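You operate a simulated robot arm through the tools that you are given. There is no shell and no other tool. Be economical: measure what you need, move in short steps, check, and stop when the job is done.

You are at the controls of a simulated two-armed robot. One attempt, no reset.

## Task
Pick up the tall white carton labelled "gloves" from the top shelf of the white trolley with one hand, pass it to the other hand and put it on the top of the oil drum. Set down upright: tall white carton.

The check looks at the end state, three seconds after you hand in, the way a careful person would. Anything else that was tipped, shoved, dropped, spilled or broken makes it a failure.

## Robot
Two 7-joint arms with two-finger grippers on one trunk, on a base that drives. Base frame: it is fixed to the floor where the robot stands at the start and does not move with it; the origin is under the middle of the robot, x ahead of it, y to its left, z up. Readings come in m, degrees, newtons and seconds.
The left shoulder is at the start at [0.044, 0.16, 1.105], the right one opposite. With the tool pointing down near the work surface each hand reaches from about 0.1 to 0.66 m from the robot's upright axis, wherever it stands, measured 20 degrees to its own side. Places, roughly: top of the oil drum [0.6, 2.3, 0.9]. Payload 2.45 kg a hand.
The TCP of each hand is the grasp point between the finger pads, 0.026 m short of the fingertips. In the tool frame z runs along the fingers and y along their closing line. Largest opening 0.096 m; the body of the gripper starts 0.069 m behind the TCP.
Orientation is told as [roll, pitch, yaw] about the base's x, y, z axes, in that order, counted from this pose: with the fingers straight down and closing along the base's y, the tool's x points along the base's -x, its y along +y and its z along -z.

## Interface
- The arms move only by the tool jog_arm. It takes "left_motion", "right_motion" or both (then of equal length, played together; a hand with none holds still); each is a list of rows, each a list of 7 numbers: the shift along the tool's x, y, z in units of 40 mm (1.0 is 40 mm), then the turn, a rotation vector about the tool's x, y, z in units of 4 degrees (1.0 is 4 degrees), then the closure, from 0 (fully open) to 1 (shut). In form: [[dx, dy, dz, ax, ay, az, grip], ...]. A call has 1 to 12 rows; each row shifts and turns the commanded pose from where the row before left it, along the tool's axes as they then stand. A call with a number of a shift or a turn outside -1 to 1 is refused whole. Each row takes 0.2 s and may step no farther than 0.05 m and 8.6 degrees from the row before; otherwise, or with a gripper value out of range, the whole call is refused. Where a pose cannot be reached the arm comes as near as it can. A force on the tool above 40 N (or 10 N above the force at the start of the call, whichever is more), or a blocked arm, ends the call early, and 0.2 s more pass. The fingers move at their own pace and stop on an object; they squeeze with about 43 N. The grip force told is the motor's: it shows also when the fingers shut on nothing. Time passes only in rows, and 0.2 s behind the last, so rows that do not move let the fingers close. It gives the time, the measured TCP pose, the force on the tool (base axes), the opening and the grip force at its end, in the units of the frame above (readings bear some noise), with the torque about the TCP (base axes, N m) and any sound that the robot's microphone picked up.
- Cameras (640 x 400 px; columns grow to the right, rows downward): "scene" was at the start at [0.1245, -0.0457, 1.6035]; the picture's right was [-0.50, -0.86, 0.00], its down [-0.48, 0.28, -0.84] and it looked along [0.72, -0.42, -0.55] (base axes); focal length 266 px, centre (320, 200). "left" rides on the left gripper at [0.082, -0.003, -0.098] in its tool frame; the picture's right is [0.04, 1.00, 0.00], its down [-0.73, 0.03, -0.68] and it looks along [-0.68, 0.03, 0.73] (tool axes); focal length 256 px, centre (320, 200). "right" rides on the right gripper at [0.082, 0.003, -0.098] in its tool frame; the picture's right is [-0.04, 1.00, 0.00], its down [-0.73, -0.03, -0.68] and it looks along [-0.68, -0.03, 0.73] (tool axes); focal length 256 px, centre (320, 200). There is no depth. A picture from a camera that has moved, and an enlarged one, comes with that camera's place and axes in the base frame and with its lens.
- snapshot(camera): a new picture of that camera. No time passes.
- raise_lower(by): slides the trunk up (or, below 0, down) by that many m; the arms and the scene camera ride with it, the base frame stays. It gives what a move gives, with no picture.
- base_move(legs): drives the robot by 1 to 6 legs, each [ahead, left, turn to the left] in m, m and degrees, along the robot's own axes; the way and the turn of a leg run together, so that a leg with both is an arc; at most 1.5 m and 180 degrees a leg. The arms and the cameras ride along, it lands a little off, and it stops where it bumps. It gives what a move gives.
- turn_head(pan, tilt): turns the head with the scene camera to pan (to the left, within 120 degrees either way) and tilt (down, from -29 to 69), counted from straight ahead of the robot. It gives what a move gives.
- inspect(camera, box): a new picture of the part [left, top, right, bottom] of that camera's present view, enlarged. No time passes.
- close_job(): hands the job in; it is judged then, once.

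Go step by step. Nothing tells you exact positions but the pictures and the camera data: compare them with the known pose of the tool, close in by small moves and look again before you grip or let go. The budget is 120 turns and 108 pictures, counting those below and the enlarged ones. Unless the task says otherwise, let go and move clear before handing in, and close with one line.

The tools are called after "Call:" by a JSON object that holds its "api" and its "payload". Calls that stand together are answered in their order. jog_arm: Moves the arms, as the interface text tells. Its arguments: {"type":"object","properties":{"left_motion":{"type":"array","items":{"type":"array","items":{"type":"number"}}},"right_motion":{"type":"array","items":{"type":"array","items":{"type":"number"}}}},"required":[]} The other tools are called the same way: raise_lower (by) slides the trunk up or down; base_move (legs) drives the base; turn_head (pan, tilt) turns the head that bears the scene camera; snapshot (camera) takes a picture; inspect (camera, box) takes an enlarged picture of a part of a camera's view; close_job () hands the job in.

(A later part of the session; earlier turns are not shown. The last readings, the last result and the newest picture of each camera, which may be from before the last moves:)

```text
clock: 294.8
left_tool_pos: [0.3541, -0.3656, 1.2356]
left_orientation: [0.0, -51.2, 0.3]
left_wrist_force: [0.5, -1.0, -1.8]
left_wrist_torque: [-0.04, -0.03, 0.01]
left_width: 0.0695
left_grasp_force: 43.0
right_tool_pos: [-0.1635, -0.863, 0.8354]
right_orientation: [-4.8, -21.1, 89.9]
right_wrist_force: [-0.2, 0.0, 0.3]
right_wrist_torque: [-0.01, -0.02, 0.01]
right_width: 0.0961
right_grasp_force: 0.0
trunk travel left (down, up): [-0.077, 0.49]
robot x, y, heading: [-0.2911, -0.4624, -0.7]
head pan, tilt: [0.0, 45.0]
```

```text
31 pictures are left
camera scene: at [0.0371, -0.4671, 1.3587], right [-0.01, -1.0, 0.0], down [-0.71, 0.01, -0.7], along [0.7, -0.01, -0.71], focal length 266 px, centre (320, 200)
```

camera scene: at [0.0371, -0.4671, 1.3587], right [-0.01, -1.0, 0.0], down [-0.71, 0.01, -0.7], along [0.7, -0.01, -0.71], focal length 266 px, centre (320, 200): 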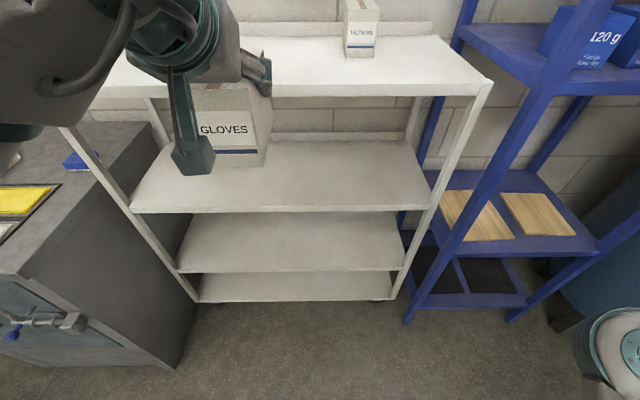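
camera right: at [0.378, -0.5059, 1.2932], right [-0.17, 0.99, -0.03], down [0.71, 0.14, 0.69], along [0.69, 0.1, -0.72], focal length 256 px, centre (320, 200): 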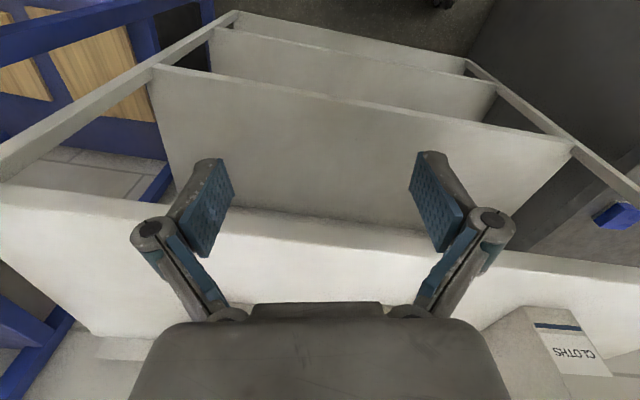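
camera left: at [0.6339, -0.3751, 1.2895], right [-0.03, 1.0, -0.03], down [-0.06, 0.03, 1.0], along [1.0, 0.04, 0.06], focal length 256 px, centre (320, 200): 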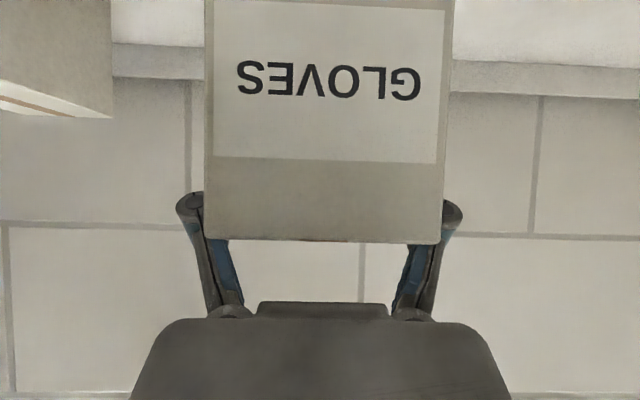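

We're clear of the trolley. I'll bring the carton in and down toward the robot, then start turning the left hand to yaw −90°.

Call:
{"api": "jog_arm", "payload": {"left_motion": [[0.6, 0, 0.06, 0, 0, 0, 1], [0.75, 0, 0.07, 0, 0, 0, 1], [0.75, 0, 0.07, 0, 0, 0, 1], [0.75, 0, 0.07, 0, 0, 0, 1], [0.75, 0, 0.07, 0, 0, 0, 1], [0.75, 0, 0.07, 0, 0, 0, 1], [0.75, 0, 0.07, 0, 0, 0, 1], [0.75, 0, 0.07, 0, 0, 0, 1], [0.75, 0, 0.07, 0, 0, 0, 1], [0.6, 0, 0.06, 0, 0, 0, 1], [0, 0, 0, 0, 0, 0, 1]]}}

Call:
{"api": "jog_arm", "payload": {"left_motion": [[0, 0, 0, 0.777, 0, 0.629, 1], [0, 0, 0, 0.777, 0, 0.629, 1], [0, 0, 0, 0.777, 0, 0.629, 1], [0, 0, 0, 0.777, 0, 0.629, 1], [0, 0, 0, 0.777, 0, 0.629, 1], [0, 0, 0, 0.777, 0, 0.629, 1], [0, 0, 0, 0.777, 0, 0.629, 1], [0, 0, 0, 0.777, 0, 0.629, 1], [0, 0, 0, 0.777, 0, 0.629, 1], [0, 0, 0, 0, 0, 0, 1]]}}

Call:
{"api": "snapshot", "payload": {"camera": "scene"}}

```text
clock: 297.2
left_tool_pos: [0.1948, -0.365, 0.993]
left_orientation: [0.0, -51.3, 0.5]
left_wrist_force: [-0.4, 0.2, -1.5]
left_wrist_torque: [-0.02, -0.01, 0.01]
left_width: 0.0693
left_grasp_force: 43.1
right_tool_pos: [-0.1624, -0.8636, 0.837]
right_orientation: [-4.7, -21.1, 90.0]
right_wrist_force: [-0.2, -0.2, -0.7]
right_wrist_torque: [0.0, 0.02, 0.0]
right_width: 0.0958
right_grasp_force: 0.1
trunk travel left (down, up): [-0.077, 0.49]
robot x, y, heading: [-0.286, -0.4583, -0.9]
head pan, tilt: [0.0, 45.0]
```

```text
clock: 299.4
left_tool_pos: [0.1949, -0.3657, 0.993]
left_orientation: [0.3, -51.2, -36.0]
left_wrist_force: [-0.2, 0.3, -2.7]
left_wrist_torque: [0.0, -0.02, 0.03]
left_width: 0.0696
left_grasp_force: 43.1
right_tool_pos: [-0.1624, -0.8627, 0.8362]
right_orientation: [-4.7, -21.0, 89.9]
right_wrist_force: [-0.3, 0.6, 0.3]
right_wrist_torque: [0.02, 0.01, -0.04]
right_width: 0.0959
right_grasp_force: 0.0
trunk travel left (down, up): [-0.077, 0.49]
robot x, y, heading: [-0.2903, -0.4617, -0.7]
head pan, tilt: [0.0, 45.0]
```

```text
30 pictures are left
camera scene: at [0.0367, -0.466, 1.3587], right [-0.01, -1.0, 0.0], down [-0.71, 0.01, -0.7], along [0.7, -0.01, -0.71], focal length 266 px, centre (320, 200)
```

scene: 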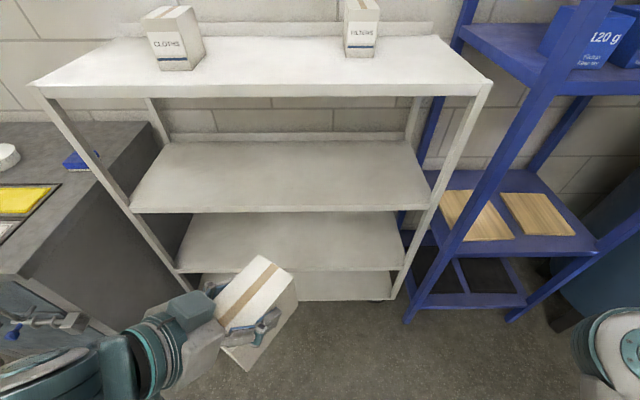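

The carton hangs upright and steady. I'll continue the turn to −90°.

Call:
{"api": "jog_arm", "payload": {"left_motion": [[0, 0, 0, 0.777, 0, 0.629, 1], [0, 0, 0, 0.777, 0, 0.629, 1], [0, 0, 0, 0.777, 0, 0.629, 1], [0, 0, 0, 0.777, 0, 0.629, 1], [0, 0, 0, 0.777, 0, 0.629, 1], [0, 0, 0, 0.777, 0, 0.629, 1], [0, 0, 0, 0.777, 0, 0.629, 1], [0, 0, 0, 0.777, 0, 0.629, 1], [0, 0, 0, 0.777, 0, 0.629, 1], [0, 0, 0, 0.777, 0, 0.629, 1], [0, 0, 0, 0.777, 0, 0.629, 1], [0, 0, 0, 0.777, 0, 0.629, 1]]}}

Call:
{"api": "jog_arm", "payload": {"left_motion": [[0, 0, 0, 0.583, 0, 0.472, 1], [0, 0, 0, 0.583, 0, 0.472, 1], [-0.2, 0, 0.24, 0, 0, 0, 1], [-0.2, 0, 0.24, 0, 0, 0, 1], [-0.2, 0, 0.24, 0, 0, 0, 1], [-0.2, 0, 0.24, 0, 0, 0, 1], [-0.2, 0, 0.24, 0, 0, 0, 1], [-0.2, 0, 0.24, 0, 0, 0, 1], [-0.2, 0, 0.24, 0, 0, 0, 1], [-0.2, 0, 0.24, 0, 0, 0, 1], [-0.2, 0, 0.24, 0, 0, 0, 1], [0, 0, 0, 0, 0, 0, 1]]}}

Call:
{"api": "turn_head", "payload": {"pan": -10, "tilt": 60}}

Call:
{"api": "snapshot", "payload": {"camera": "scene"}}

```text
clock: 302.0
left_tool_pos: [0.1949, -0.3662, 0.9936]
left_orientation: [0.6, -51.1, -72.1]
left_wrist_force: [-0.5, 0.1, -1.6]
left_wrist_torque: [0.02, 0.03, 0.0]
left_width: 0.0696
left_grasp_force: 42.9
left hand out of reach, approached as far as the arm can: row 10, 11, 12
right_tool_pos: [-0.1642, -0.8625, 0.8367]
right_orientation: [-4.6, -21.1, 89.9]
right_wrist_force: [0.0, 0.7, -0.3]
right_wrist_torque: [0.01, -0.01, 0.02]
right_width: 0.096
right_grasp_force: 0.1
trunk travel left (down, up): [-0.077, 0.49]
robot x, y, heading: [-0.2868, -0.4624, -0.6]
head pan, tilt: [0.0, 45.0]
```

```text
clock: 304.6
left_tool_pos: [0.225, -0.4899, 1.0161]
left_orientation: [0.4, -50.9, -75.1]
left_wrist_force: [-0.1, 0.1, -2.3]
left_wrist_torque: [0.03, -0.01, 0.01]
left_width: 0.0697
left_grasp_force: 43.2
left hand out of reach, approached as far as the arm can: row 1, 2
right_tool_pos: [-0.1636, -0.8628, 0.8349]
right_orientation: [-4.6, -21.1, 89.8]
right_wrist_force: [0.1, -1.0, 0.1]
right_wrist_torque: [-0.02, 0.01, -0.01]
right_width: 0.096
right_grasp_force: 0.1
trunk travel left (down, up): [-0.077, 0.49]
robot x, y, heading: [-0.2853, -0.4638, -0.8]
head pan, tilt: [0.0, 45.0]
```

```text
clock: 305.4
left_tool_pos: [0.2255, -0.4904, 1.0154]
left_orientation: [0.5, -50.9, -75.0]
left_wrist_force: [0.1, 0.5, -2.1]
left_wrist_torque: [0.01, -0.04, -0.03]
left_width: 0.0693
left_grasp_force: 43.1
right_tool_pos: [-0.1629, -0.8632, 0.8361]
right_orientation: [-4.6, -21.0, 89.9]
right_wrist_force: [0.2, 0.6, 0.0]
right_wrist_torque: [0.02, -0.01, 0.0]
right_width: 0.096
right_grasp_force: 0.0
trunk travel left (down, up): [-0.077, 0.49]
robot x, y, heading: [-0.2888, -0.4639, -0.9]
head pan, tilt: [-10.0, 60.0]
```

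```text
29 pictures are left
camera scene: at [0.0215, -0.4785, 1.3392], right [-0.19, -0.98, 0.0], down [-0.85, 0.16, -0.5], along [0.49, -0.09, -0.87], focal length 266 px, centre (320, 200)
```

scene: 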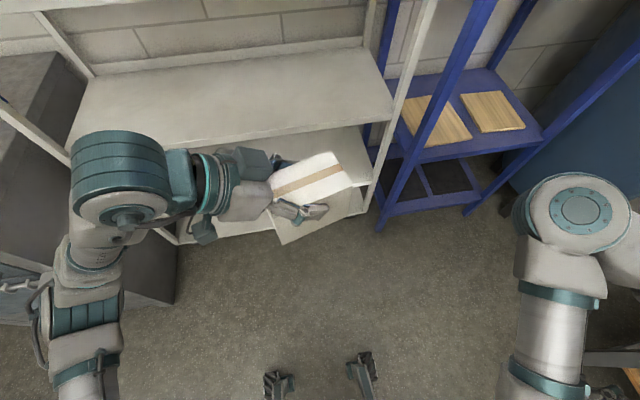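

The left hand presents the carton with its free end to the right. Now I'll bring the right hand forward, lower than the left, to see where its elbow goes.

Call:
{"api": "jog_arm", "payload": {"right_motion": [[0, -0.6, 0.1, -0.1, 0, -0.27, 0], [0, -0.6, 0.1, -0.1, 0, -0.27, 0], [0, -0.6, 0.1, -0.1, 0, -0.27, 0], [0, -0.6, 0.1, -0.1, 0, -0.27, 0], [0, -0.6, 0.1, -0.1, 0, -0.27, 0], [0, -0.6, 0, -0.1, 0, -0.27, 0], [0, -0.6, 0, -0.1, 0, -0.27, 0], [0, -0.6, 0, -0.1, 0, -0.27, 0], [0, -0.6, 0, -0.1, 0, -0.27, 0], [0, -0.6, 0, -0.1, 0, -0.27, 0], [0, -0.6, 0, -0.1, 0, -0.27, 0], [0, 0, 0, 0, 0, 0, 0]]}}

Call:
{"api": "snapshot", "payload": {"camera": "scene"}}

```text
clock: 307.9
left_tool_pos: [0.2252, -0.4886, 1.0156]
left_orientation: [0.5, -51.0, -75.0]
left_wrist_force: [0.7, -0.4, -2.3]
left_wrist_torque: [-0.01, 0.0, -0.02]
left_width: 0.0694
left_grasp_force: 42.7
right_tool_pos: [0.101, -0.8381, 0.8373]
right_orientation: [-4.7, -20.1, 102.5]
right_wrist_force: [1.3, -0.2, -0.3]
right_wrist_torque: [0.02, 0.01, 0.0]
right_width: 0.0961
right_grasp_force: 0.1
trunk travel left (down, up): [-0.077, 0.49]
robot x, y, heading: [-0.2899, -0.4659, -0.7]
head pan, tilt: [-10.0, 60.0]
```

```text
28 pictures are left
camera scene: at [0.0223, -0.4772, 1.339], right [-0.19, -0.98, 0.0], down [-0.85, 0.16, -0.49], along [0.49, -0.09, -0.87], focal length 266 px, centre (320, 200)
```

scene: 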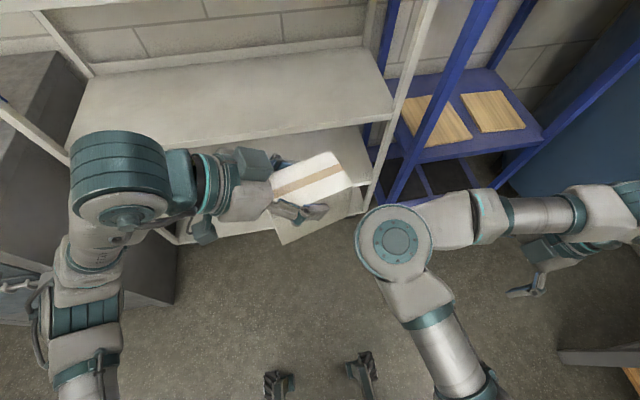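

The right elbow sits on the inside, between the hands. I'll flip it: move the left hand with the carton out of the way, stretch the right arm straight forward, then bring its hand inward so the elbow folds outward.

Call:
{"api": "jog_arm", "payload": {"left_motion": [[0.3, 0, -0.36, 0, 0, 0, 1], [0.4, 0, -0.48, 0, 0, 0, 1], [0.4, 0, -0.48, 0, 0, 0, 1], [0.4, 0, -0.48, 0, 0, 0, 1], [0.4, 0, -0.48, 0, 0, 0, 1], [0.4, 0, -0.48, 0, 0, 0, 1], [0.4, 0, -0.48, 0, 0, 0, 1], [0.4, 0, -0.48, 0, 0, 0, 1], [0.3, 0, -0.36, 0, 0, 0, 1]]}}

Call:
{"api": "jog_arm", "payload": {"right_motion": [[0, -0.4, 0, 0.2, 0, 0.6, 0], [0, -0.5, 0, 0.2, 0, 0.6, 0], [0, -0.5, 0, 0.2, 0, 0.6, 0], [-0.2, -0.5, 0, 0.2, 0, 0.6, 0], [-0.2, -0.5, 0, 0.2, 0, 0.6, 0], [-0.3, -0.5, 0, 0.2, 0, 0.6, 0], [-0.3, -0.5, 0, 0.2, 0, 0.6, 0], [-0.4, -0.5, 0, 0.2, 0, 0.6, 0], [-0.4, -0.5, 0, 0.2, 0, 0.6, 0], [-0.4, -0.5, 0, 0.2, 0, 0.6, 0], [-0.4, -0.5, 0, 0.2, 0, 0.6, 0], [0, 0, 0, 0, 0, 0, 0]]}}

Call:
{"api": "snapshot", "payload": {"camera": "scene"}}

```text
clock: 309.9
left_tool_pos: [0.1638, -0.2865, 1.0133]
left_orientation: [0.2, -51.2, -74.6]
left_wrist_force: [0.1, -0.5, -1.3]
left_wrist_torque: [-0.01, -0.01, -0.01]
left_width: 0.0695
left_grasp_force: 42.6
left hand out of reach, approached as far as the arm can: row 9
right_tool_pos: [0.1, -0.8367, 0.8378]
right_orientation: [-4.7, -20.0, 102.6]
right_wrist_force: [-0.7, 0.2, -0.2]
right_wrist_torque: [-0.01, 0.0, 0.03]
right_width: 0.0961
right_grasp_force: 0.1
trunk travel left (down, up): [-0.077, 0.49]
robot x, y, heading: [-0.2896, -0.4635, -1.0]
head pan, tilt: [-10.0, 60.0]
```

```text
clock: 312.6
left_tool_pos: [0.1657, -0.2859, 1.0133]
left_orientation: [0.2, -51.2, -74.7]
left_wrist_force: [-0.1, 0.5, -2.6]
left_wrist_torque: [0.0, -0.03, 0.02]
left_width: 0.0693
left_grasp_force: 42.9
right_tool_pos: [0.3212, -0.7577, 0.8897]
right_orientation: [-3.4, -21.9, 74.4]
right_wrist_force: [0.1, 0.2, 1.2]
right_wrist_torque: [0.01, -0.03, 0.0]
right_width: 0.0962
right_grasp_force: 0.0
right hand out of reach, approached as far as the arm can: row 2, 3
trunk travel left (down, up): [-0.077, 0.49]
robot x, y, heading: [-0.2922, -0.4655, -1.1]
head pan, tilt: [-10.0, 60.0]
```

```text
27 pictures are left
camera scene: at [0.0222, -0.4753, 1.3391], right [-0.19, -0.98, 0.0], down [-0.85, 0.16, -0.49], along [0.49, -0.09, -0.87], focal length 266 px, centre (320, 200)
```

scene: 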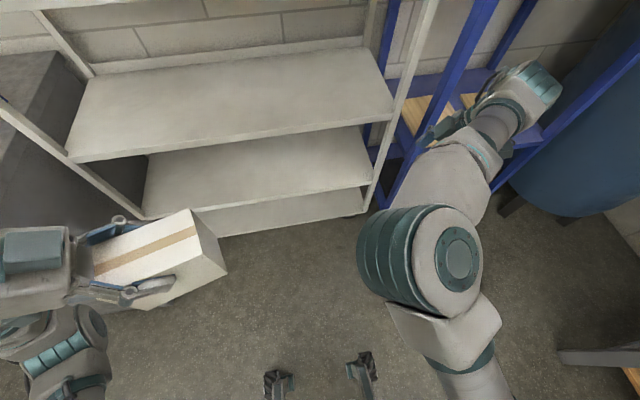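

The right arm is now swung forward. I'll bring its hand inward along +y.

Call:
{"api": "jog_arm", "payload": {"right_motion": [[-0.4, 0.12, 0.16, 0, 0, 0, 0], [-0.5, 0.15, 0.2, 0, 0, 0, 0], [-0.5, 0.15, 0.2, 0, 0, 0, 0], [-0.5, 0.15, 0.2, 0, 0, 0, 0], [-0.5, 0.15, 0.2, 0, 0, 0, 0], [-0.5, 0.15, 0.2, 0, 0, 0, 0], [-0.5, 0.15, 0.2, 0, 0, 0, 0], [-0.5, 0.15, 0.2, 0, 0, 0, 0], [-0.5, 0.15, 0.2, 0, 0, 0, 0], [-0.4, 0.12, 0.16, 0, 0, 0, 0], [0, 0, 0, 0, 0, 0, 0]]}}

Call:
{"api": "snapshot", "payload": {"camera": "scene"}}

```text
clock: 314.9
left_tool_pos: [0.1656, -0.2863, 1.0132]
left_orientation: [0.1, -51.3, -74.6]
left_wrist_force: [0.1, 0.3, -1.4]
left_wrist_torque: [0.03, -0.01, 0.01]
left_width: 0.0692
left_grasp_force: 43.6
right_tool_pos: [0.3776, -0.6084, 0.9034]
right_orientation: [-3.4, -22.0, 74.2]
right_wrist_force: [-0.7, 0.8, 0.0]
right_wrist_torque: [0.01, 0.0, 0.0]
right_width: 0.0962
right_grasp_force: 0.0
right hand out of reach, approached as far as the arm can: row 5, 6, 7, 8, 9, 10
trunk travel left (down, up): [-0.077, 0.49]
robot x, y, heading: [-0.286, -0.4613, -0.8]
head pan, tilt: [-10.0, 60.0]
```

```text
26 pictures are left
camera scene: at [0.0225, -0.4746, 1.339], right [-0.19, -0.98, 0.0], down [-0.85, 0.16, -0.49], along [0.49, -0.09, -0.87], focal length 266 px, centre (320, 200)
```

scene: 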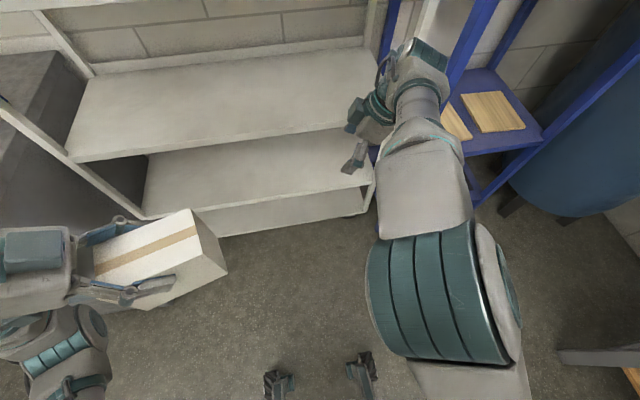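

The elbow is folding outward now. I'll pull the right hand back a little toward the robot.

Call:
{"api": "jog_arm", "payload": {"right_motion": [[0.09, 0.34, -0.03, 0, 0, 0, 0], [0.09, 0.34, -0.03, 0, 0, 0, 0], [0.09, 0.34, -0.03, 0, 0, 0, 0], [0.09, 0.34, -0.03, 0, 0, 0, 0], [0.09, 0.34, -0.03, 0, 0, 0, 0], [0.09, 0.34, -0.03, 0, 0, 0, 0], [0.09, 0.34, -0.03, 0, 0, 0, 0], [0.09, 0.34, -0.03, 0, 0, 0, 0], [0.09, 0.34, -0.03, 0, 0, 0, 0]]}}

Call:
{"api": "jog_arm", "payload": {"right_motion": [[-0.2, 0, 0.08, -0.2, 0, -0.6, 0], [-0.2, 0, 0.08, -0.2, 0, -0.6, 0], [-0.2, 0, 0.08, -0.2, 0, -0.6, 0], [-0.2, 0, 0.08, -0.2, 0, -0.6, 0], [-0.2, 0, 0.08, -0.2, 0, -0.6, 0], [-0.2, 0, 0.08, -0.2, 0, -0.6, 0], [-0.2, 0, 0.08, -0.2, 0, -0.6, 0], [-0.2, 0, 0.08, -0.2, 0, -0.6, 0], [-0.2, 0, 0.08, -0.2, 0, -0.6, 0]]}}

Call:
{"api": "snapshot", "payload": {"camera": "scene"}}

```text
clock: 316.9
left_tool_pos: [0.1647, -0.2852, 1.0139]
left_orientation: [0.2, -51.2, -74.6]
left_wrist_force: [-0.2, -0.2, -2.6]
left_wrist_torque: [0.02, 0.01, -0.01]
left_width: 0.0694
left_grasp_force: 42.8
right_tool_pos: [0.3197, -0.6551, 0.894]
right_orientation: [-3.3, -22.0, 74.3]
right_wrist_force: [-0.1, 0.9, 0.3]
right_wrist_torque: [0.01, -0.02, -0.04]
right_width: 0.0961
right_grasp_force: 0.1
right hand out of reach, approached as far as the arm can: row 1, 2, 3, 4, 5, 6, 7, 8, 9
trunk travel left (down, up): [-0.077, 0.49]
robot x, y, heading: [-0.2873, -0.4642, -0.8]
head pan, tilt: [-10.0, 60.0]
```

```text
clock: 318.9
left_tool_pos: [0.1657, -0.2856, 1.0139]
left_orientation: [0.0, -51.2, -74.6]
left_wrist_force: [0.3, 0.3, -2.4]
left_wrist_torque: [-0.03, -0.01, 0.0]
left_width: 0.0693
left_grasp_force: 43.2
right_tool_pos: [0.3508, -0.6056, 0.9022]
right_orientation: [-4.4, -20.5, 97.4]
right_wrist_force: [-0.6, -0.1, 0.0]
right_wrist_torque: [-0.03, 0.0, 0.0]
right_width: 0.0959
right_grasp_force: 0.1
right hand out of reach, approached as far as the arm can: row 1, 2, 3, 4, 5, 6, 7, 8, 9
trunk travel left (down, up): [-0.077, 0.49]
robot x, y, heading: [-0.2911, -0.458, -0.9]
head pan, tilt: [-10.0, 60.0]
```

```text
25 pictures are left
camera scene: at [0.0228, -0.4745, 1.3388], right [-0.19, -0.98, 0.0], down [-0.85, 0.16, -0.49], along [0.49, -0.09, -0.87], focal length 266 px, centre (320, 200)
```

scene: 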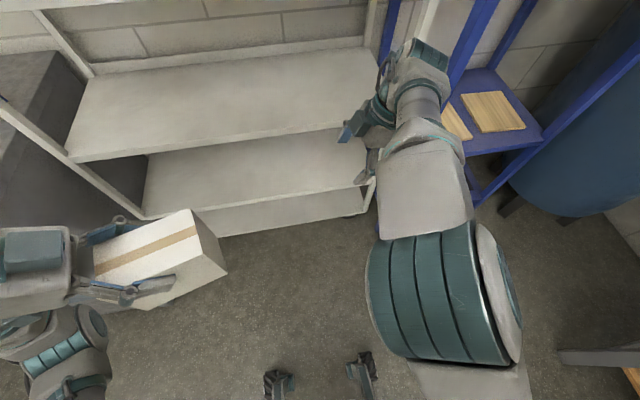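

The right hand points left at rel (0.64, −0.145), as far in as it goes. I'll bring the carton over with the left hand to a staging point in line with it.

Call:
{"api": "jog_arm", "payload": {"left_motion": [[-0.03, 0.35, 0.4, 0.148, 0, 0.12, 1], [-0.03, 0.35, 0.4, 0.148, 0, 0.12, 1], [-0.03, 0.35, 0.4, 0.148, 0, 0.12, 1], [-0.03, 0.35, 0.4, 0.148, 0, 0.12, 1], [-0.03, 0.35, 0.4, 0.148, 0, 0.12, 1], [-0.03, 0.35, 0.4, 0.148, 0, 0.12, 1], [-0.03, 0.35, 0.4, 0.148, 0, 0.12, 1], [-0.03, 0.35, 0.4, 0.148, 0, 0.12, 1], [-0.03, 0.35, 0.4, 0.148, 0, 0.12, 1], [-0.03, 0.35, 0.4, 0.148, 0, 0.12, 1], [-0.03, 0.35, 0.4, 0.148, 0, 0.12, 1]]}}

Call:
{"api": "turn_head", "payload": {"pan": 0, "tilt": 52}}

Call:
{"api": "snapshot", "payload": {"camera": "scene"}}

Call:
{"api": "snapshot", "payload": {"camera": "right"}}

```text
clock: 321.4
left_tool_pos: [0.1386, -0.3543, 0.9457]
left_orientation: [0.2, -51.1, -83.1]
left_wrist_force: [1.1, 0.0, -1.5]
left_wrist_torque: [0.01, -0.02, -0.02]
left_width: 0.0693
left_grasp_force: 42.8
left hand out of reach, approached as far as the arm can: row 1, 2, 3, 4, 5, 6, 7, 8, 9, 10, 11
right_tool_pos: [0.3516, -0.6063, 0.9021]
right_orientation: [-4.4, -20.5, 97.4]
right_wrist_force: [0.1, 0.3, 0.0]
right_wrist_torque: [-0.01, 0.02, -0.03]
right_width: 0.0959
right_grasp_force: 0.1
trunk travel left (down, up): [-0.077, 0.49]
robot x, y, heading: [-0.2879, -0.4646, -0.8]
head pan, tilt: [-10.0, 60.0]
```

```text
clock: 322.1
left_tool_pos: [0.1375, -0.3548, 0.9459]
left_orientation: [0.3, -51.1, -83.2]
left_wrist_force: [0.4, -0.8, -2.3]
left_wrist_torque: [0.03, 0.01, 0.01]
left_width: 0.0695
left_grasp_force: 43.1
right_tool_pos: [0.3514, -0.6066, 0.9045]
right_orientation: [-4.4, -20.4, 97.3]
right_wrist_force: [0.2, 0.1, -1.2]
right_wrist_torque: [0.01, 0.04, 0.05]
right_width: 0.0959
right_grasp_force: 0.1
trunk travel left (down, up): [-0.077, 0.49]
robot x, y, heading: [-0.2898, -0.4636, -0.9]
head pan, tilt: [0.0, 52.0]
```

```text
24 pictures are left
camera scene: at [0.0322, -0.4639, 1.3487], right [-0.01, -1.0, 0.0], down [-0.79, 0.01, -0.61], along [0.61, -0.01, -0.79], focal length 266 px, centre (320, 200)
```

scene: 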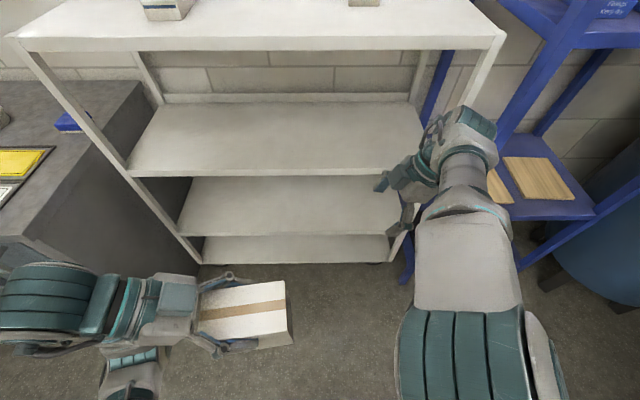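

```text
23 pictures are left
camera right: at [0.3558, -0.7183, 0.965], right [-1.0, -0.06, -0.06], down [-0.08, 0.44, 0.89], along [-0.03, 0.89, -0.45], focal length 256 px, centre (320, 200)
```

right: 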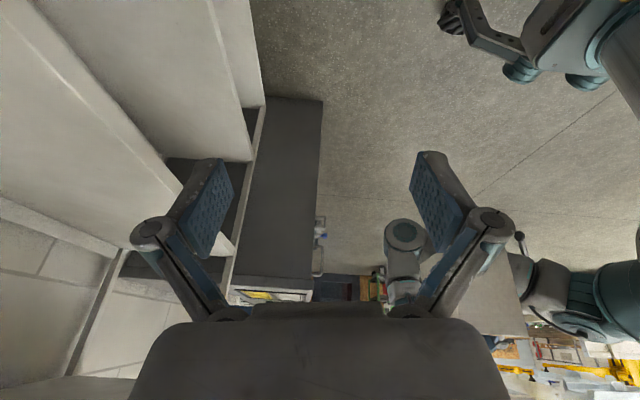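

The left hand can't extend at that yaw. A diagonal handover suits both: left yaw about −50°, right yaw about 130°. I'll turn both hands.

Call:
{"api": "jog_arm", "payload": {"left_motion": [[0, 0, 0, -0.71, 0, -0.577, 1], [0, 0, 0, -0.71, 0, -0.577, 1], [0, 0, 0, -0.71, 0, -0.577, 1], [0, 0, 0, -0.71, 0, -0.577, 1], [0, 0, 0, -0.71, 0, -0.577, 1], [0, 0, 0, -0.71, 0, -0.577, 1], [0, 0, 0, -0.71, 0, -0.577, 1], [0, 0, 0, -0.71, 0, -0.577, 1], [0, 0, 0, -0.71, 0, -0.577, 1]], "right_motion": [[0, 0, 0, -0.33, 0, -0.85, 0], [0, 0, 0, -0.33, 0, -0.85, 0], [0, 0, 0, -0.33, 0, -0.85, 0], [0, 0, 0, -0.33, 0, -0.85, 0], [0, 0, 0, -0.33, 0, -0.85, 0], [0, 0, 0, -0.33, 0, -0.85, 0], [0, 0, 0, -0.33, 0, -0.85, 0], [0, 0, 0, -0.33, 0, -0.85, 0], [0, 0, 0, -0.33, 0, -0.85, 0]]}}

Call:
{"api": "jog_arm", "payload": {"left_motion": [[0, 0, 0, 0, 0, 0, 1], [0, 0, 0, 0, 0, 0, 1]], "right_motion": [[0, 0, 0, 0, 0, 0, 0], [0, 0, 0, 0, 0, 0, 0]]}}

```text
clock: 324.1
left_tool_pos: [0.1373, -0.3548, 0.9463]
left_orientation: [0.2, -51.3, -50.2]
left_wrist_force: [0.5, -0.6, -1.6]
left_wrist_torque: [0.02, 0.01, 0.0]
left_width: 0.0696
left_grasp_force: 42.8
right_tool_pos: [0.3505, -0.6063, 0.9028]
right_orientation: [-3.2, -18.4, 129.8]
right_wrist_force: [-0.1, 0.1, 0.0]
right_wrist_torque: [-0.02, -0.02, 0.01]
right_width: 0.096
right_grasp_force: 0.0
trunk travel left (down, up): [-0.077, 0.49]
robot x, y, heading: [-0.288, -0.4624, -1.0]
head pan, tilt: [0.0, 52.0]
```

```text
clock: 324.7
left_tool_pos: [0.1376, -0.3537, 0.9462]
left_orientation: [0.2, -51.3, -50.2]
left_wrist_force: [0.0, -1.1, -2.4]
left_wrist_torque: [0.02, -0.02, 0.01]
left_width: 0.0693
left_grasp_force: 43.5
right_tool_pos: [0.3507, -0.6053, 0.9037]
right_orientation: [-3.3, -18.4, 129.8]
right_wrist_force: [-0.5, 0.0, 0.9]
right_wrist_torque: [0.02, -0.03, 0.01]
right_width: 0.096
right_grasp_force: 0.1
trunk travel left (down, up): [-0.077, 0.49]
robot x, y, heading: [-0.2892, -0.4602, -0.8]
head pan, tilt: [0.0, 52.0]
```

Both hands are now exactly opposed and, by luck, in line to within 3 mm. I'll advance the carton 0.2 m along its axis toward the right hand and look.

Call:
{"api": "jog_arm", "payload": {"left_motion": [[-0.23, 0, 0.4, 0, 0, 0, 1], [-0.23, 0, 0.4, 0, 0, 0, 1], [-0.23, 0, 0.4, 0, 0, 0, 1], [-0.23, 0, 0.4, 0, 0, 0, 1], [-0.23, 0, 0.4, 0, 0, 0, 1], [-0.23, 0, 0.4, 0, 0, 0, 1], [-0.23, 0, 0.4, 0, 0, 0, 1], [-0.23, 0, 0.4, 0, 0, 0, 1], [-0.23, 0, 0.4, 0, 0, 0, 1], [-0.23, 0, 0.4, 0, 0, 0, 1], [-0.23, 0, 0.4, 0, 0, 0, 1], [0, 0, 0, 0, 0, 0, 1]]}}

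Call:
{"api": "snapshot", "payload": {"camera": "right"}}

Call:
{"api": "snapshot", "payload": {"camera": "scene"}}

```text
clock: 327.3
left_tool_pos: [0.2654, -0.5079, 0.9153]
left_orientation: [0.3, -51.2, -50.3]
left_wrist_force: [-0.2, -0.1, -2.0]
left_wrist_torque: [-0.02, 0.0, -0.02]
left_width: 0.0696
left_grasp_force: 43.0
right_tool_pos: [0.3517, -0.6069, 0.9037]
right_orientation: [-3.4, -18.3, 129.8]
right_wrist_force: [0.9, 0.2, -0.1]
right_wrist_torque: [0.01, -0.02, 0.0]
right_width: 0.096
right_grasp_force: 0.1
trunk travel left (down, up): [-0.077, 0.49]
robot x, y, heading: [-0.2912, -0.4631, -0.8]
head pan, tilt: [0.0, 52.0]
```

```text
22 pictures are left
camera right: at [0.4144, -0.6965, 0.9694], right [-0.8, -0.59, -0.04], down [-0.32, 0.36, 0.88], along [-0.51, 0.72, -0.48], focal length 256 px, centre (320, 200)
```

right: 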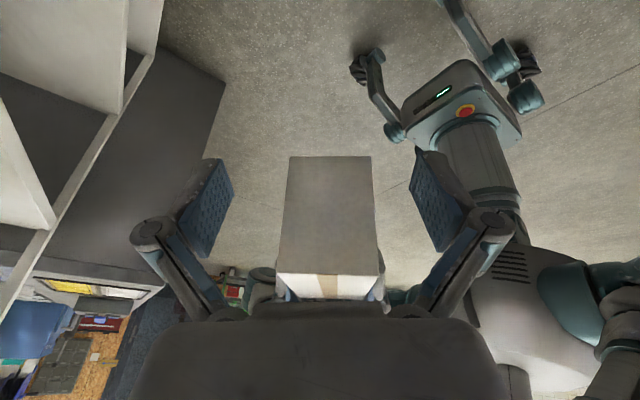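

```text
21 pictures are left
camera scene: at [0.0327, -0.4648, 1.3487], right [-0.01, -1.0, 0.0], down [-0.79, 0.01, -0.61], along [0.61, -0.01, -0.79], focal length 266 px, centre (320, 200)
```

scene: 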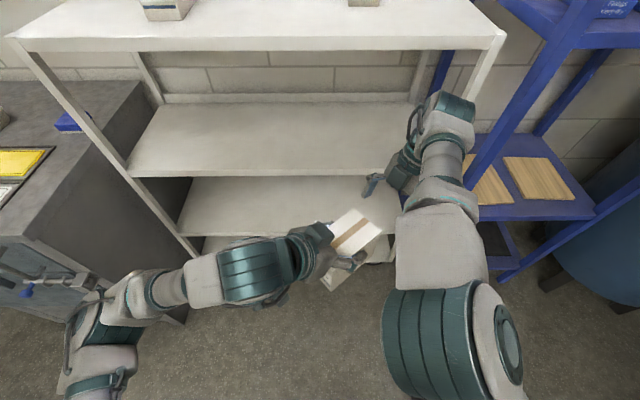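

The view from the right hand shows the carton end centred and square between its fingers. I'll slide it in the last 0.08 m.

Call:
{"api": "jog_arm", "payload": {"left_motion": [[-0.138, 0.014, 0.171, 0, 0, 0, 1], [-0.138, 0.014, 0.171, 0, 0, 0, 1], [-0.138, 0.014, 0.171, 0, 0, 0, 1], [-0.138, 0.014, 0.171, 0, 0, 0, 1], [-0.138, 0.014, 0.171, 0, 0, 0, 1], [-0.138, 0.014, 0.171, 0, 0, 0, 1], [-0.138, 0.014, 0.171, 0, 0, 0, 1], [-0.138, 0.014, 0.171, 0, 0, 0, 1], [-0.138, 0.014, 0.171, 0, 0, 0, 1], [0, 0, 0, 0, 0, 0, 1], [0, 0, 0, 0, 0, 0, 1]]}}

Call:
{"api": "snapshot", "payload": {"camera": "right"}}

Call:
{"api": "inspect", "payload": {"camera": "scene", "box": [240, 90, 500, 300]}}

```text
clock: 329.7
left_tool_pos: [0.3209, -0.5648, 0.9156]
left_orientation: [0.3, -51.1, -50.4]
left_wrist_force: [-0.3, 0.8, -2.2]
left_wrist_torque: [0.04, 0.0, -0.02]
left_width: 0.0695
left_grasp_force: 42.7
right_tool_pos: [0.3509, -0.6066, 0.9021]
right_orientation: [-3.4, -18.2, 129.8]
right_wrist_force: [0.3, -0.2, -0.7]
right_wrist_torque: [-0.01, 0.03, 0.03]
right_width: 0.0961
right_grasp_force: 0.1
trunk travel left (down, up): [-0.077, 0.49]
robot x, y, heading: [-0.2864, -0.4651, -0.9]
head pan, tilt: [0.0, 52.0]
```

```text
20 pictures are left
camera right: at [0.4145, -0.6968, 0.9691], right [-0.8, -0.59, -0.04], down [-0.32, 0.36, 0.88], along [-0.51, 0.72, -0.48], focal length 256 px, centre (320, 200)
```

right: 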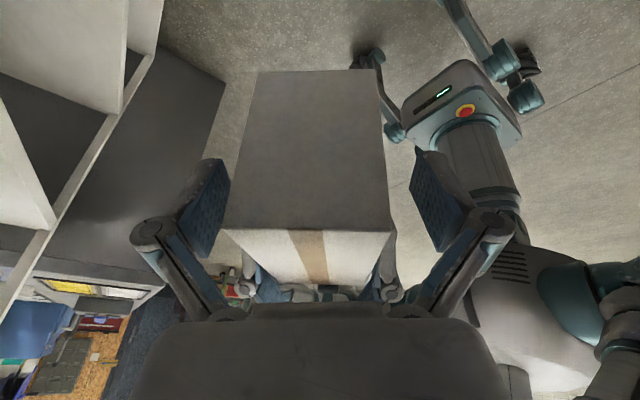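

```text
1.90 times, centred on (370, 195) of scene
camera zoom: at [0.0331, -0.4653, 1.3485], right [-0.01, -1.0, 0.0], down [-0.79, 0.01, -0.61], along [0.61, -0.01, -0.79], focal length 506 px, centre (225, 210)
```

zoom: 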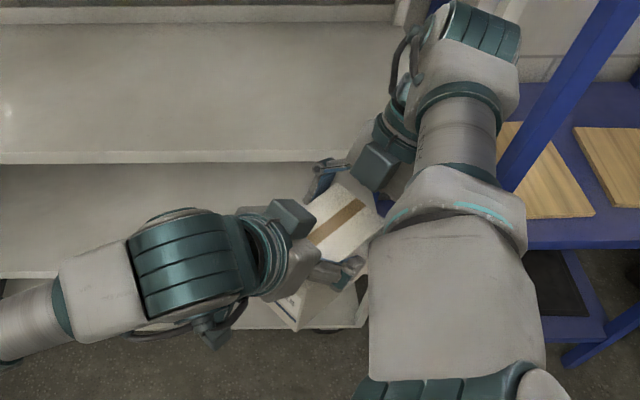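

The carton end is inside the right fingers, 6 mm off-centre. I'll centre it, then close the right hand.

Call:
{"api": "jog_arm", "payload": {"left_motion": [[0, -0.05, 0, 0, 0, 0, 1], [0, -0.05, 0, 0, 0, 0, 1], [0, -0.05, 0, 0, 0, 0, 1], [0, 0, 0, 0, 0, 0, 1], [0, 0, 0, 0, 0, 0, 1]]}}

Call:
{"api": "jog_arm", "payload": {"right_motion": [[0, 0, 0, 0, 0, 0, 0.15], [0, 0, 0, 0, 0, 0, 0.3], [0, 0, 0, 0, 0, 0, 1], [0, 0, 0, 0, 0, 0, 1], [0, 0, 0, 0, 0, 0, 1]]}}

Call:
{"api": "snapshot", "payload": {"camera": "right"}}

```text
clock: 330.9
left_tool_pos: [0.3176, -0.5698, 0.9161]
left_orientation: [0.2, -51.2, -50.4]
left_wrist_force: [-0.1, 1.0, -2.7]
left_wrist_torque: [0.0, -0.02, -0.01]
left_width: 0.0693
left_grasp_force: 43.2
right_tool_pos: [0.3508, -0.6073, 0.9029]
right_orientation: [-3.4, -18.3, 129.8]
right_wrist_force: [0.0, 0.8, -0.4]
right_wrist_torque: [0.01, 0.0, -0.02]
right_width: 0.0958
right_grasp_force: 0.0
trunk travel left (down, up): [-0.077, 0.49]
robot x, y, heading: [-0.283, -0.4602, -0.8]
head pan, tilt: [0.0, 52.0]
```

```text
clock: 332.1
left_tool_pos: [0.318, -0.568, 0.914]
left_orientation: [0.3, -51.1, -50.2]
left_wrist_force: [12.6, 12.8, -8.7]
left_wrist_torque: [1.12, -0.74, -0.06]
left_width: 0.0694
left_grasp_force: 42.6
right_tool_pos: [0.3504, -0.6093, 0.9022]
right_orientation: [-3.4, -18.2, 129.7]
right_wrist_force: [-12.7, -13.3, 7.7]
right_wrist_torque: [-0.65, 0.89, 1.0]
right_width: 0.0707
right_grasp_force: 42.5
trunk travel left (down, up): [-0.077, 0.49]
robot x, y, heading: [-0.2866, -0.4615, -0.8]
head pan, tilt: [0.0, 52.0]
```

```text
18 pictures are left
camera right: at [0.4143, -0.6974, 0.9694], right [-0.8, -0.59, -0.04], down [-0.32, 0.37, 0.88], along [-0.51, 0.72, -0.48], focal length 256 px, centre (320, 200)
```

right: 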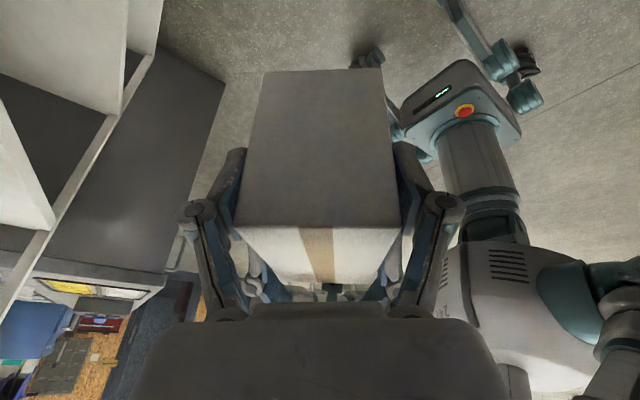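

The right hand grips the carton at 42 N. I'll open the left hand, then retreat it along its fingers.

Call:
{"api": "jog_arm", "payload": {"left_motion": [[0, 0, 0, 0, 0, 0, 0.2], [0, 0, 0, 0, 0, 0, 0], [0, 0, 0, 0, 0, 0, 0], [0, 0, 0, 0, 0, 0, 0]], "right_motion": [[0, 0, 0, 0, 0, 0, 1], [0, 0, 0, 0, 0, 0, 1], [0, 0, 0, 0, 0, 0, 1], [0, 0, 0, 0, 0, 0, 1]]}}

Call:
{"api": "snapshot", "payload": {"camera": "scene"}}

```text
clock: 333.1
left_tool_pos: [0.3164, -0.5695, 0.9155]
left_orientation: [0.2, -51.1, -50.3]
left_wrist_force: [-0.5, -1.1, -0.2]
left_wrist_torque: [0.0, -0.04, -0.03]
left_width: 0.0959
left_grasp_force: 0.0
right_tool_pos: [0.3503, -0.6082, 0.9019]
right_orientation: [-3.3, -18.3, 129.8]
right_wrist_force: [-0.5, 0.1, -0.3]
right_wrist_torque: [-0.05, -0.06, 0.02]
right_width: 0.0695
right_grasp_force: 43.3
trunk travel left (down, up): [-0.077, 0.49]
robot x, y, heading: [-0.2878, -0.461, -0.7]
head pan, tilt: [0.0, 52.0]
```

```text
17 pictures are left
camera scene: at [0.0331, -0.4652, 1.3485], right [-0.01, -1.0, 0.0], down [-0.79, 0.01, -0.61], along [0.61, -0.01, -0.79], focal length 266 px, centre (320, 200)
```

scene: 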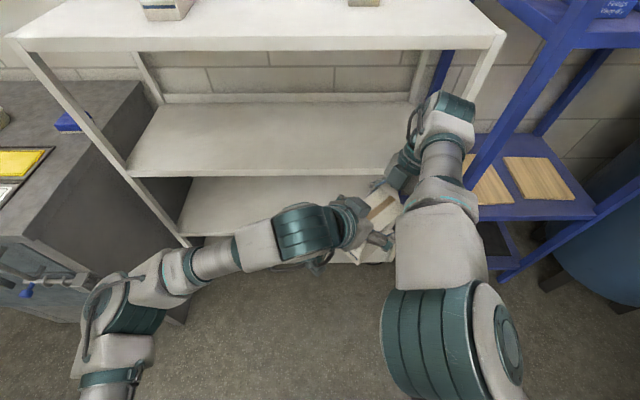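

The left hand is open and the carton stays in the right hand. I'll withdraw the left hand.

Call:
{"api": "jog_arm", "payload": {"left_motion": [[0, 0, -0.3, 0, 0, 0, 0], [0, 0, -0.5, 0, 0, 0, 0], [0, 0, -0.5, 0, 0, 0, 0], [0, 0, -0.5, 0, 0, 0, 0], [0, 0, -0.5, 0, 0, 0, 0], [0, 0, -0.5, 0, 0, 0, 0], [0.3, 0, -0.5, 0, 0, 0, 0], [0.3, 0, -0.5, 0, 0, 0, 0], [0.3, 0, -0.3, 0, 0, 0, 0]]}}

Call:
{"api": "snapshot", "payload": {"camera": "scene"}}

Call:
{"api": "snapshot", "payload": {"camera": "right"}}

```text
clock: 335.1
left_tool_pos: [0.2198, -0.4511, 0.9895]
left_orientation: [0.1, -51.3, -50.2]
left_wrist_force: [-0.4, 0.7, 0.4]
left_wrist_torque: [-0.01, -0.01, -0.04]
left_width: 0.0962
left_grasp_force: 0.0
right_tool_pos: [0.3509, -0.6074, 0.9029]
right_orientation: [-3.3, -18.3, 129.7]
right_wrist_force: [0.0, 0.0, 0.1]
right_wrist_torque: [-0.08, -0.07, 0.0]
right_width: 0.0694
right_grasp_force: 42.6
trunk travel left (down, up): [-0.077, 0.49]
robot x, y, heading: [-0.2891, -0.4613, -0.7]
head pan, tilt: [0.0, 52.0]
```

```text
16 pictures are left
camera scene: at [0.0325, -0.4635, 1.3487], right [-0.01, -1.0, 0.0], down [-0.79, 0.01, -0.61], along [0.61, -0.01, -0.79], focal length 266 px, centre (320, 200)
```

scene: 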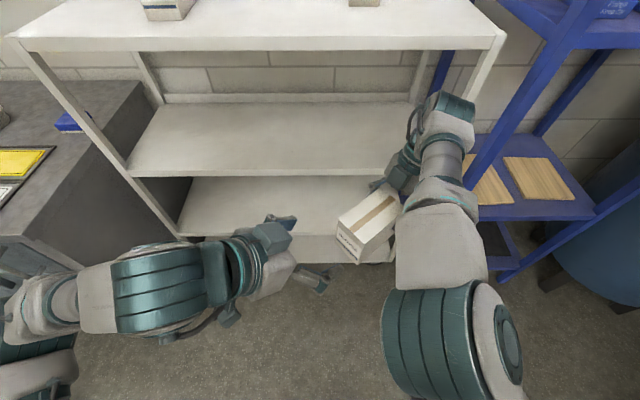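

```text
15 pictures are left
camera right: at [0.4144, -0.6956, 0.9694], right [-0.8, -0.59, -0.04], down [-0.32, 0.37, 0.88], along [-0.51, 0.72, -0.48], focal length 256 px, centre (320, 200)
```

right: 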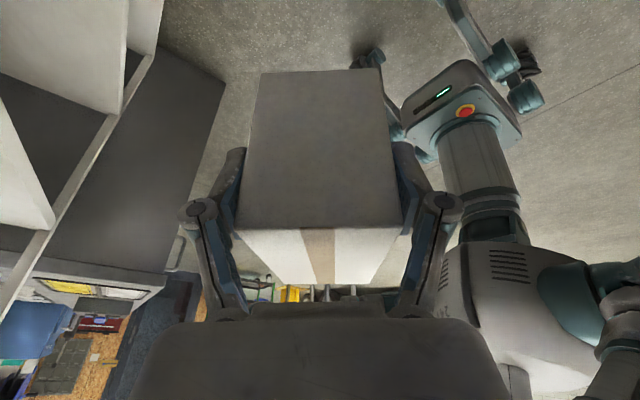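

The handover worked: the carton is upright in the right hand. I'll tuck the left hand back, then reverse clear of the bench before sidestepping left toward the drum.

Call:
{"api": "jog_arm", "payload": {"left_motion": [[0.4, -0.12, -0.5, 0, 0, 0, 0], [0.4, -0.12, -0.5, 0, 0, 0, 0], [0.4, -0.12, -0.5, 0, 0, 0, 0], [0.4, -0.12, -0.5, 0, 0, 0, 0], [0.4, -0.12, -0.5, 0, 0, 0, 0], [0.4, -0.12, -0.5, 0, 0, 0, 0], [0.4, -0.12, -0.5, 0, 0, 0, 0], [0.4, -0.12, -0.5, 0, 0, 0, 0], [0.4, -0.12, -0.5, 0, 0, 0, 0]]}}

Call:
{"api": "base_move", "payload": {"legs": [[-0.27, 0, 0]]}}

Call:
{"api": "turn_head", "payload": {"pan": 70, "tilt": 30}}

Call:
{"api": "snapshot", "payload": {"camera": "scene"}}

```text
clock: 337.1
left_tool_pos: [0.0421, -0.3013, 0.999]
left_orientation: [0.1, -51.3, -50.3]
left_wrist_force: [-0.4, 0.1, 0.2]
left_wrist_torque: [0.01, 0.01, -0.01]
left_width: 0.0957
left_grasp_force: 0.1
left hand out of reach, approached as far as the arm can: row 8, 9
right_tool_pos: [0.3515, -0.6056, 0.9033]
right_orientation: [-3.4, -18.2, 129.8]
right_wrist_force: [-0.4, 0.1, -0.5]
right_wrist_torque: [-0.06, -0.04, 0.01]
right_width: 0.0696
right_grasp_force: 43.3
trunk travel left (down, up): [-0.077, 0.49]
robot x, y, heading: [-0.287, -0.4633, -1.1]
head pan, tilt: [0.0, 52.0]
```

```text
clock: 339.0
left_tool_pos: [-0.2268, -0.2987, 0.9997]
left_orientation: [0.1, -51.2, -50.1]
left_wrist_force: [-1.0, 1.1, 0.3]
left_wrist_torque: [0.03, -0.04, 0.02]
left_width: 0.096
left_grasp_force: 0.0
right_tool_pos: [0.0791, -0.6017, 0.9034]
right_orientation: [-3.4, -18.3, 129.8]
right_wrist_force: [0.7, 0.2, 0.1]
right_wrist_torque: [-0.06, -0.07, 0.0]
right_width: 0.0695
right_grasp_force: 42.8
trunk travel left (down, up): [-0.077, 0.49]
robot x, y, heading: [-0.5578, -0.4568, -0.8]
head pan, tilt: [0.0, 52.0]
```

```text
clock: 340.4
left_tool_pos: [-0.2316, -0.2973, 1.0003]
left_orientation: [0.7, -51.5, -50.5]
left_wrist_force: [0.1, -0.4, -0.2]
left_wrist_torque: [0.0, 0.0, 0.0]
left_width: 0.096
left_grasp_force: 0.1
right_tool_pos: [0.077, -0.6038, 0.9058]
right_orientation: [-3.7, -18.1, 129.9]
right_wrist_force: [-0.3, -0.2, -0.1]
right_wrist_torque: [-0.08, -0.02, 0.02]
right_width: 0.0693
right_grasp_force: 42.9
trunk travel left (down, up): [-0.077, 0.49]
robot x, y, heading: [-0.5567, -0.4623, -0.7]
head pan, tilt: [70.0, 30.0]
```

```text
14 pictures are left
camera scene: at [-0.2817, -0.3734, 1.3811], right [0.94, -0.35, -0.01], down [-0.18, -0.47, -0.86], along [0.3, 0.81, -0.5], focal length 266 px, centre (320, 200)
```

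scene: 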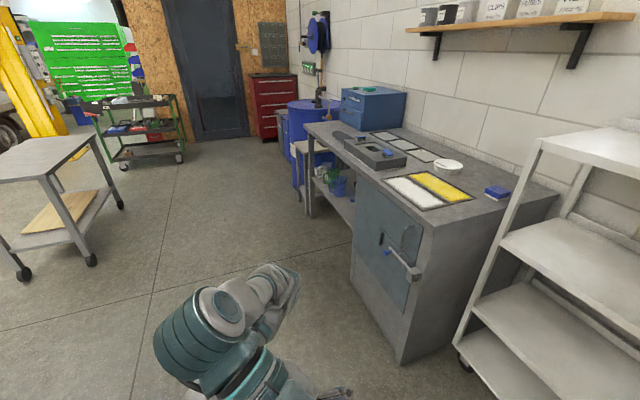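

The aisle is clear. I'll sidestep left along it.

Call:
{"api": "base_move", "payload": {"legs": [[0, 1.2, 0.7]]}}

Call:
{"api": "turn_head", "payload": {"pan": 45, "tilt": 30}}

Call:
{"api": "snapshot", "payload": {"camera": "scene"}}

```text
clock: 346.4
left_tool_pos: [-0.2206, 0.8943, 1.0008]
left_orientation: [0.7, -51.2, -50.3]
left_wrist_force: [-0.4, -0.7, 0.3]
left_wrist_torque: [0.03, 0.02, 0.06]
left_width: 0.0961
left_grasp_force: 0.1
right_tool_pos: [0.0886, 0.5918, 0.9066]
right_orientation: [-3.6, -18.2, 130.2]
right_wrist_force: [-0.3, 0.1, -1.8]
right_wrist_torque: [-0.07, -0.04, 0.02]
right_width: 0.0693
right_grasp_force: 43.2
trunk travel left (down, up): [-0.077, 0.49]
robot x, y, heading: [-0.5501, 0.7329, -0.3]
head pan, tilt: [70.0, 30.0]
```

```text
clock: 347.3
left_tool_pos: [-0.2266, 0.8966, 1.0038]
left_orientation: [1.1, -51.4, -50.5]
left_wrist_force: [-0.1, 0.3, -0.1]
left_wrist_torque: [0.05, 0.02, -0.01]
left_width: 0.0958
left_grasp_force: 0.1
right_tool_pos: [0.0847, 0.5922, 0.9101]
right_orientation: [-3.9, -18.0, 130.3]
right_wrist_force: [0.6, -0.4, -2.2]
right_wrist_torque: [-0.07, -0.02, 0.01]
right_width: 0.0694
right_grasp_force: 42.9
trunk travel left (down, up): [-0.077, 0.49]
robot x, y, heading: [-0.5459, 0.7384, -0.6]
head pan, tilt: [45.0, 30.0]
```

```text
13 pictures are left
camera scene: at [-0.2384, 0.7986, 1.3811], right [0.7, -0.71, 0.0], down [-0.36, -0.35, -0.86], along [0.61, 0.61, -0.5], focal length 266 px, centre (320, 200)
```

scene: 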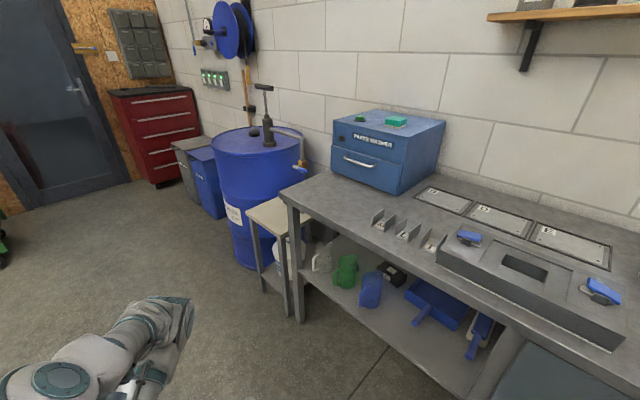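

The drum is clear to see: its top is at about (0.57, 2.11), with a hand pump near (0.58, 2.02), so I'll use the free front-left part of the top. I'll raise the carton 0.1 m with the right arm first, then continue along the aisle.

Call:
{"api": "jog_arm", "payload": {"right_motion": [[-0.087, 0, -0.264, 0, 0, 0, 1], [-0.087, 0, -0.264, 0, 0, 0, 1], [-0.087, 0, -0.264, 0, 0, 0, 1], [-0.087, 0, -0.264, 0, 0, 0, 1], [-0.087, 0, -0.264, 0, 0, 0, 1], [-0.087, 0, -0.264, 0, 0, 0, 1], [-0.087, 0, -0.264, 0, 0, 0, 1], [-0.087, 0, -0.264, 0, 0, 0, 1], [-0.087, 0, -0.264, 0, 0, 0, 1]]}}

Call:
{"api": "base_move", "payload": {"legs": [[0, 1.45, 0]]}}

Call:
{"api": "base_move", "payload": {"legs": [[0, 0.15, -19.4]]}}

Call:
{"api": "turn_head", "payload": {"pan": 0, "tilt": 35}}

Call:
{"api": "snapshot", "payload": {"camera": "scene"}}

```text
clock: 349.3
left_tool_pos: [-0.226, 0.8975, 1.0019]
left_orientation: [1.0, -51.5, -50.5]
left_wrist_force: [-0.1, -0.2, 0.3]
left_wrist_torque: [0.01, 0.03, 0.01]
left_width: 0.0958
left_grasp_force: 0.1
right_tool_pos: [0.0793, 0.5897, 1.0103]
right_orientation: [-3.9, -17.9, 130.3]
right_wrist_force: [-1.3, -0.2, -2.3]
right_wrist_torque: [-0.06, -0.06, 0.02]
right_width: 0.0695
right_grasp_force: 42.9
trunk travel left (down, up): [-0.077, 0.49]
robot x, y, heading: [-0.5465, 0.7349, -0.5]
head pan, tilt: [45.0, 30.0]
```

```text
clock: 356.5
left_tool_pos: [-0.2186, 2.3383, 1.0031]
left_orientation: [1.1, -51.5, -50.4]
left_wrist_force: [-0.2, 0.6, 0.4]
left_wrist_torque: [-0.03, -0.03, -0.01]
left_width: 0.0959
left_grasp_force: 0.0
right_tool_pos: [0.0866, 2.0318, 1.0108]
right_orientation: [-3.9, -18.0, 130.4]
right_wrist_force: [-0.2, -0.2, -2.4]
right_wrist_torque: [-0.07, -0.09, -0.01]
right_width: 0.0693
right_grasp_force: 43.2
trunk travel left (down, up): [-0.077, 0.49]
robot x, y, heading: [-0.5414, 2.1793, -0.2]
head pan, tilt: [45.0, 30.0]
```

```text
clock: 358.0
left_tool_pos: [-0.1634, 2.3679, 1.0046]
left_orientation: [1.8, -51.5, -70.2]
left_wrist_force: [0.5, 0.0, 0.3]
left_wrist_torque: [-0.03, 0.0, 0.03]
left_width: 0.0961
left_grasp_force: 0.1
right_tool_pos: [0.0243, 1.978, 1.0127]
right_orientation: [-4.2, -18.0, 111.2]
right_wrist_force: [0.7, -0.3, -2.2]
right_wrist_torque: [-0.05, -0.05, -0.02]
right_width: 0.0693
right_grasp_force: 42.3
trunk travel left (down, up): [-0.077, 0.49]
robot x, y, heading: [-0.5164, 2.3198, -19.4]
head pan, tilt: [45.0, 30.0]
```

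```text
clock: 359.1
left_tool_pos: [-0.1623, 2.3817, 1.0041]
left_orientation: [1.3, -52.1, -69.9]
left_wrist_force: [0.2, 0.3, 0.0]
left_wrist_torque: [0.01, 0.01, 0.03]
left_width: 0.096
left_grasp_force: 0.1
right_tool_pos: [0.0252, 1.9904, 1.0184]
right_orientation: [-4.1, -17.3, 111.2]
right_wrist_force: [0.0, 0.4, -2.5]
right_wrist_torque: [-0.1, -0.03, -0.02]
right_width: 0.0695
right_grasp_force: 43.0
trunk travel left (down, up): [-0.077, 0.49]
robot x, y, heading: [-0.5105, 2.3266, -19.7]
head pan, tilt: [0.0, 35.0]
```

```text
12 pictures are left
camera scene: at [-0.1959, 2.2252, 1.3731], right [-0.33, -0.94, 0.01], down [-0.55, 0.19, -0.82], along [0.77, -0.28, -0.58], focal length 266 px, centre (320, 200)
```

scene: 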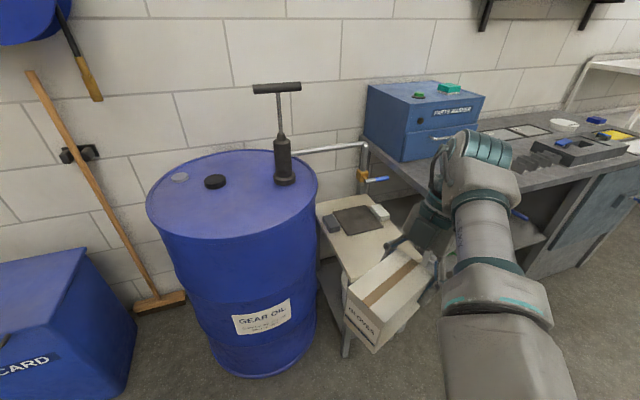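

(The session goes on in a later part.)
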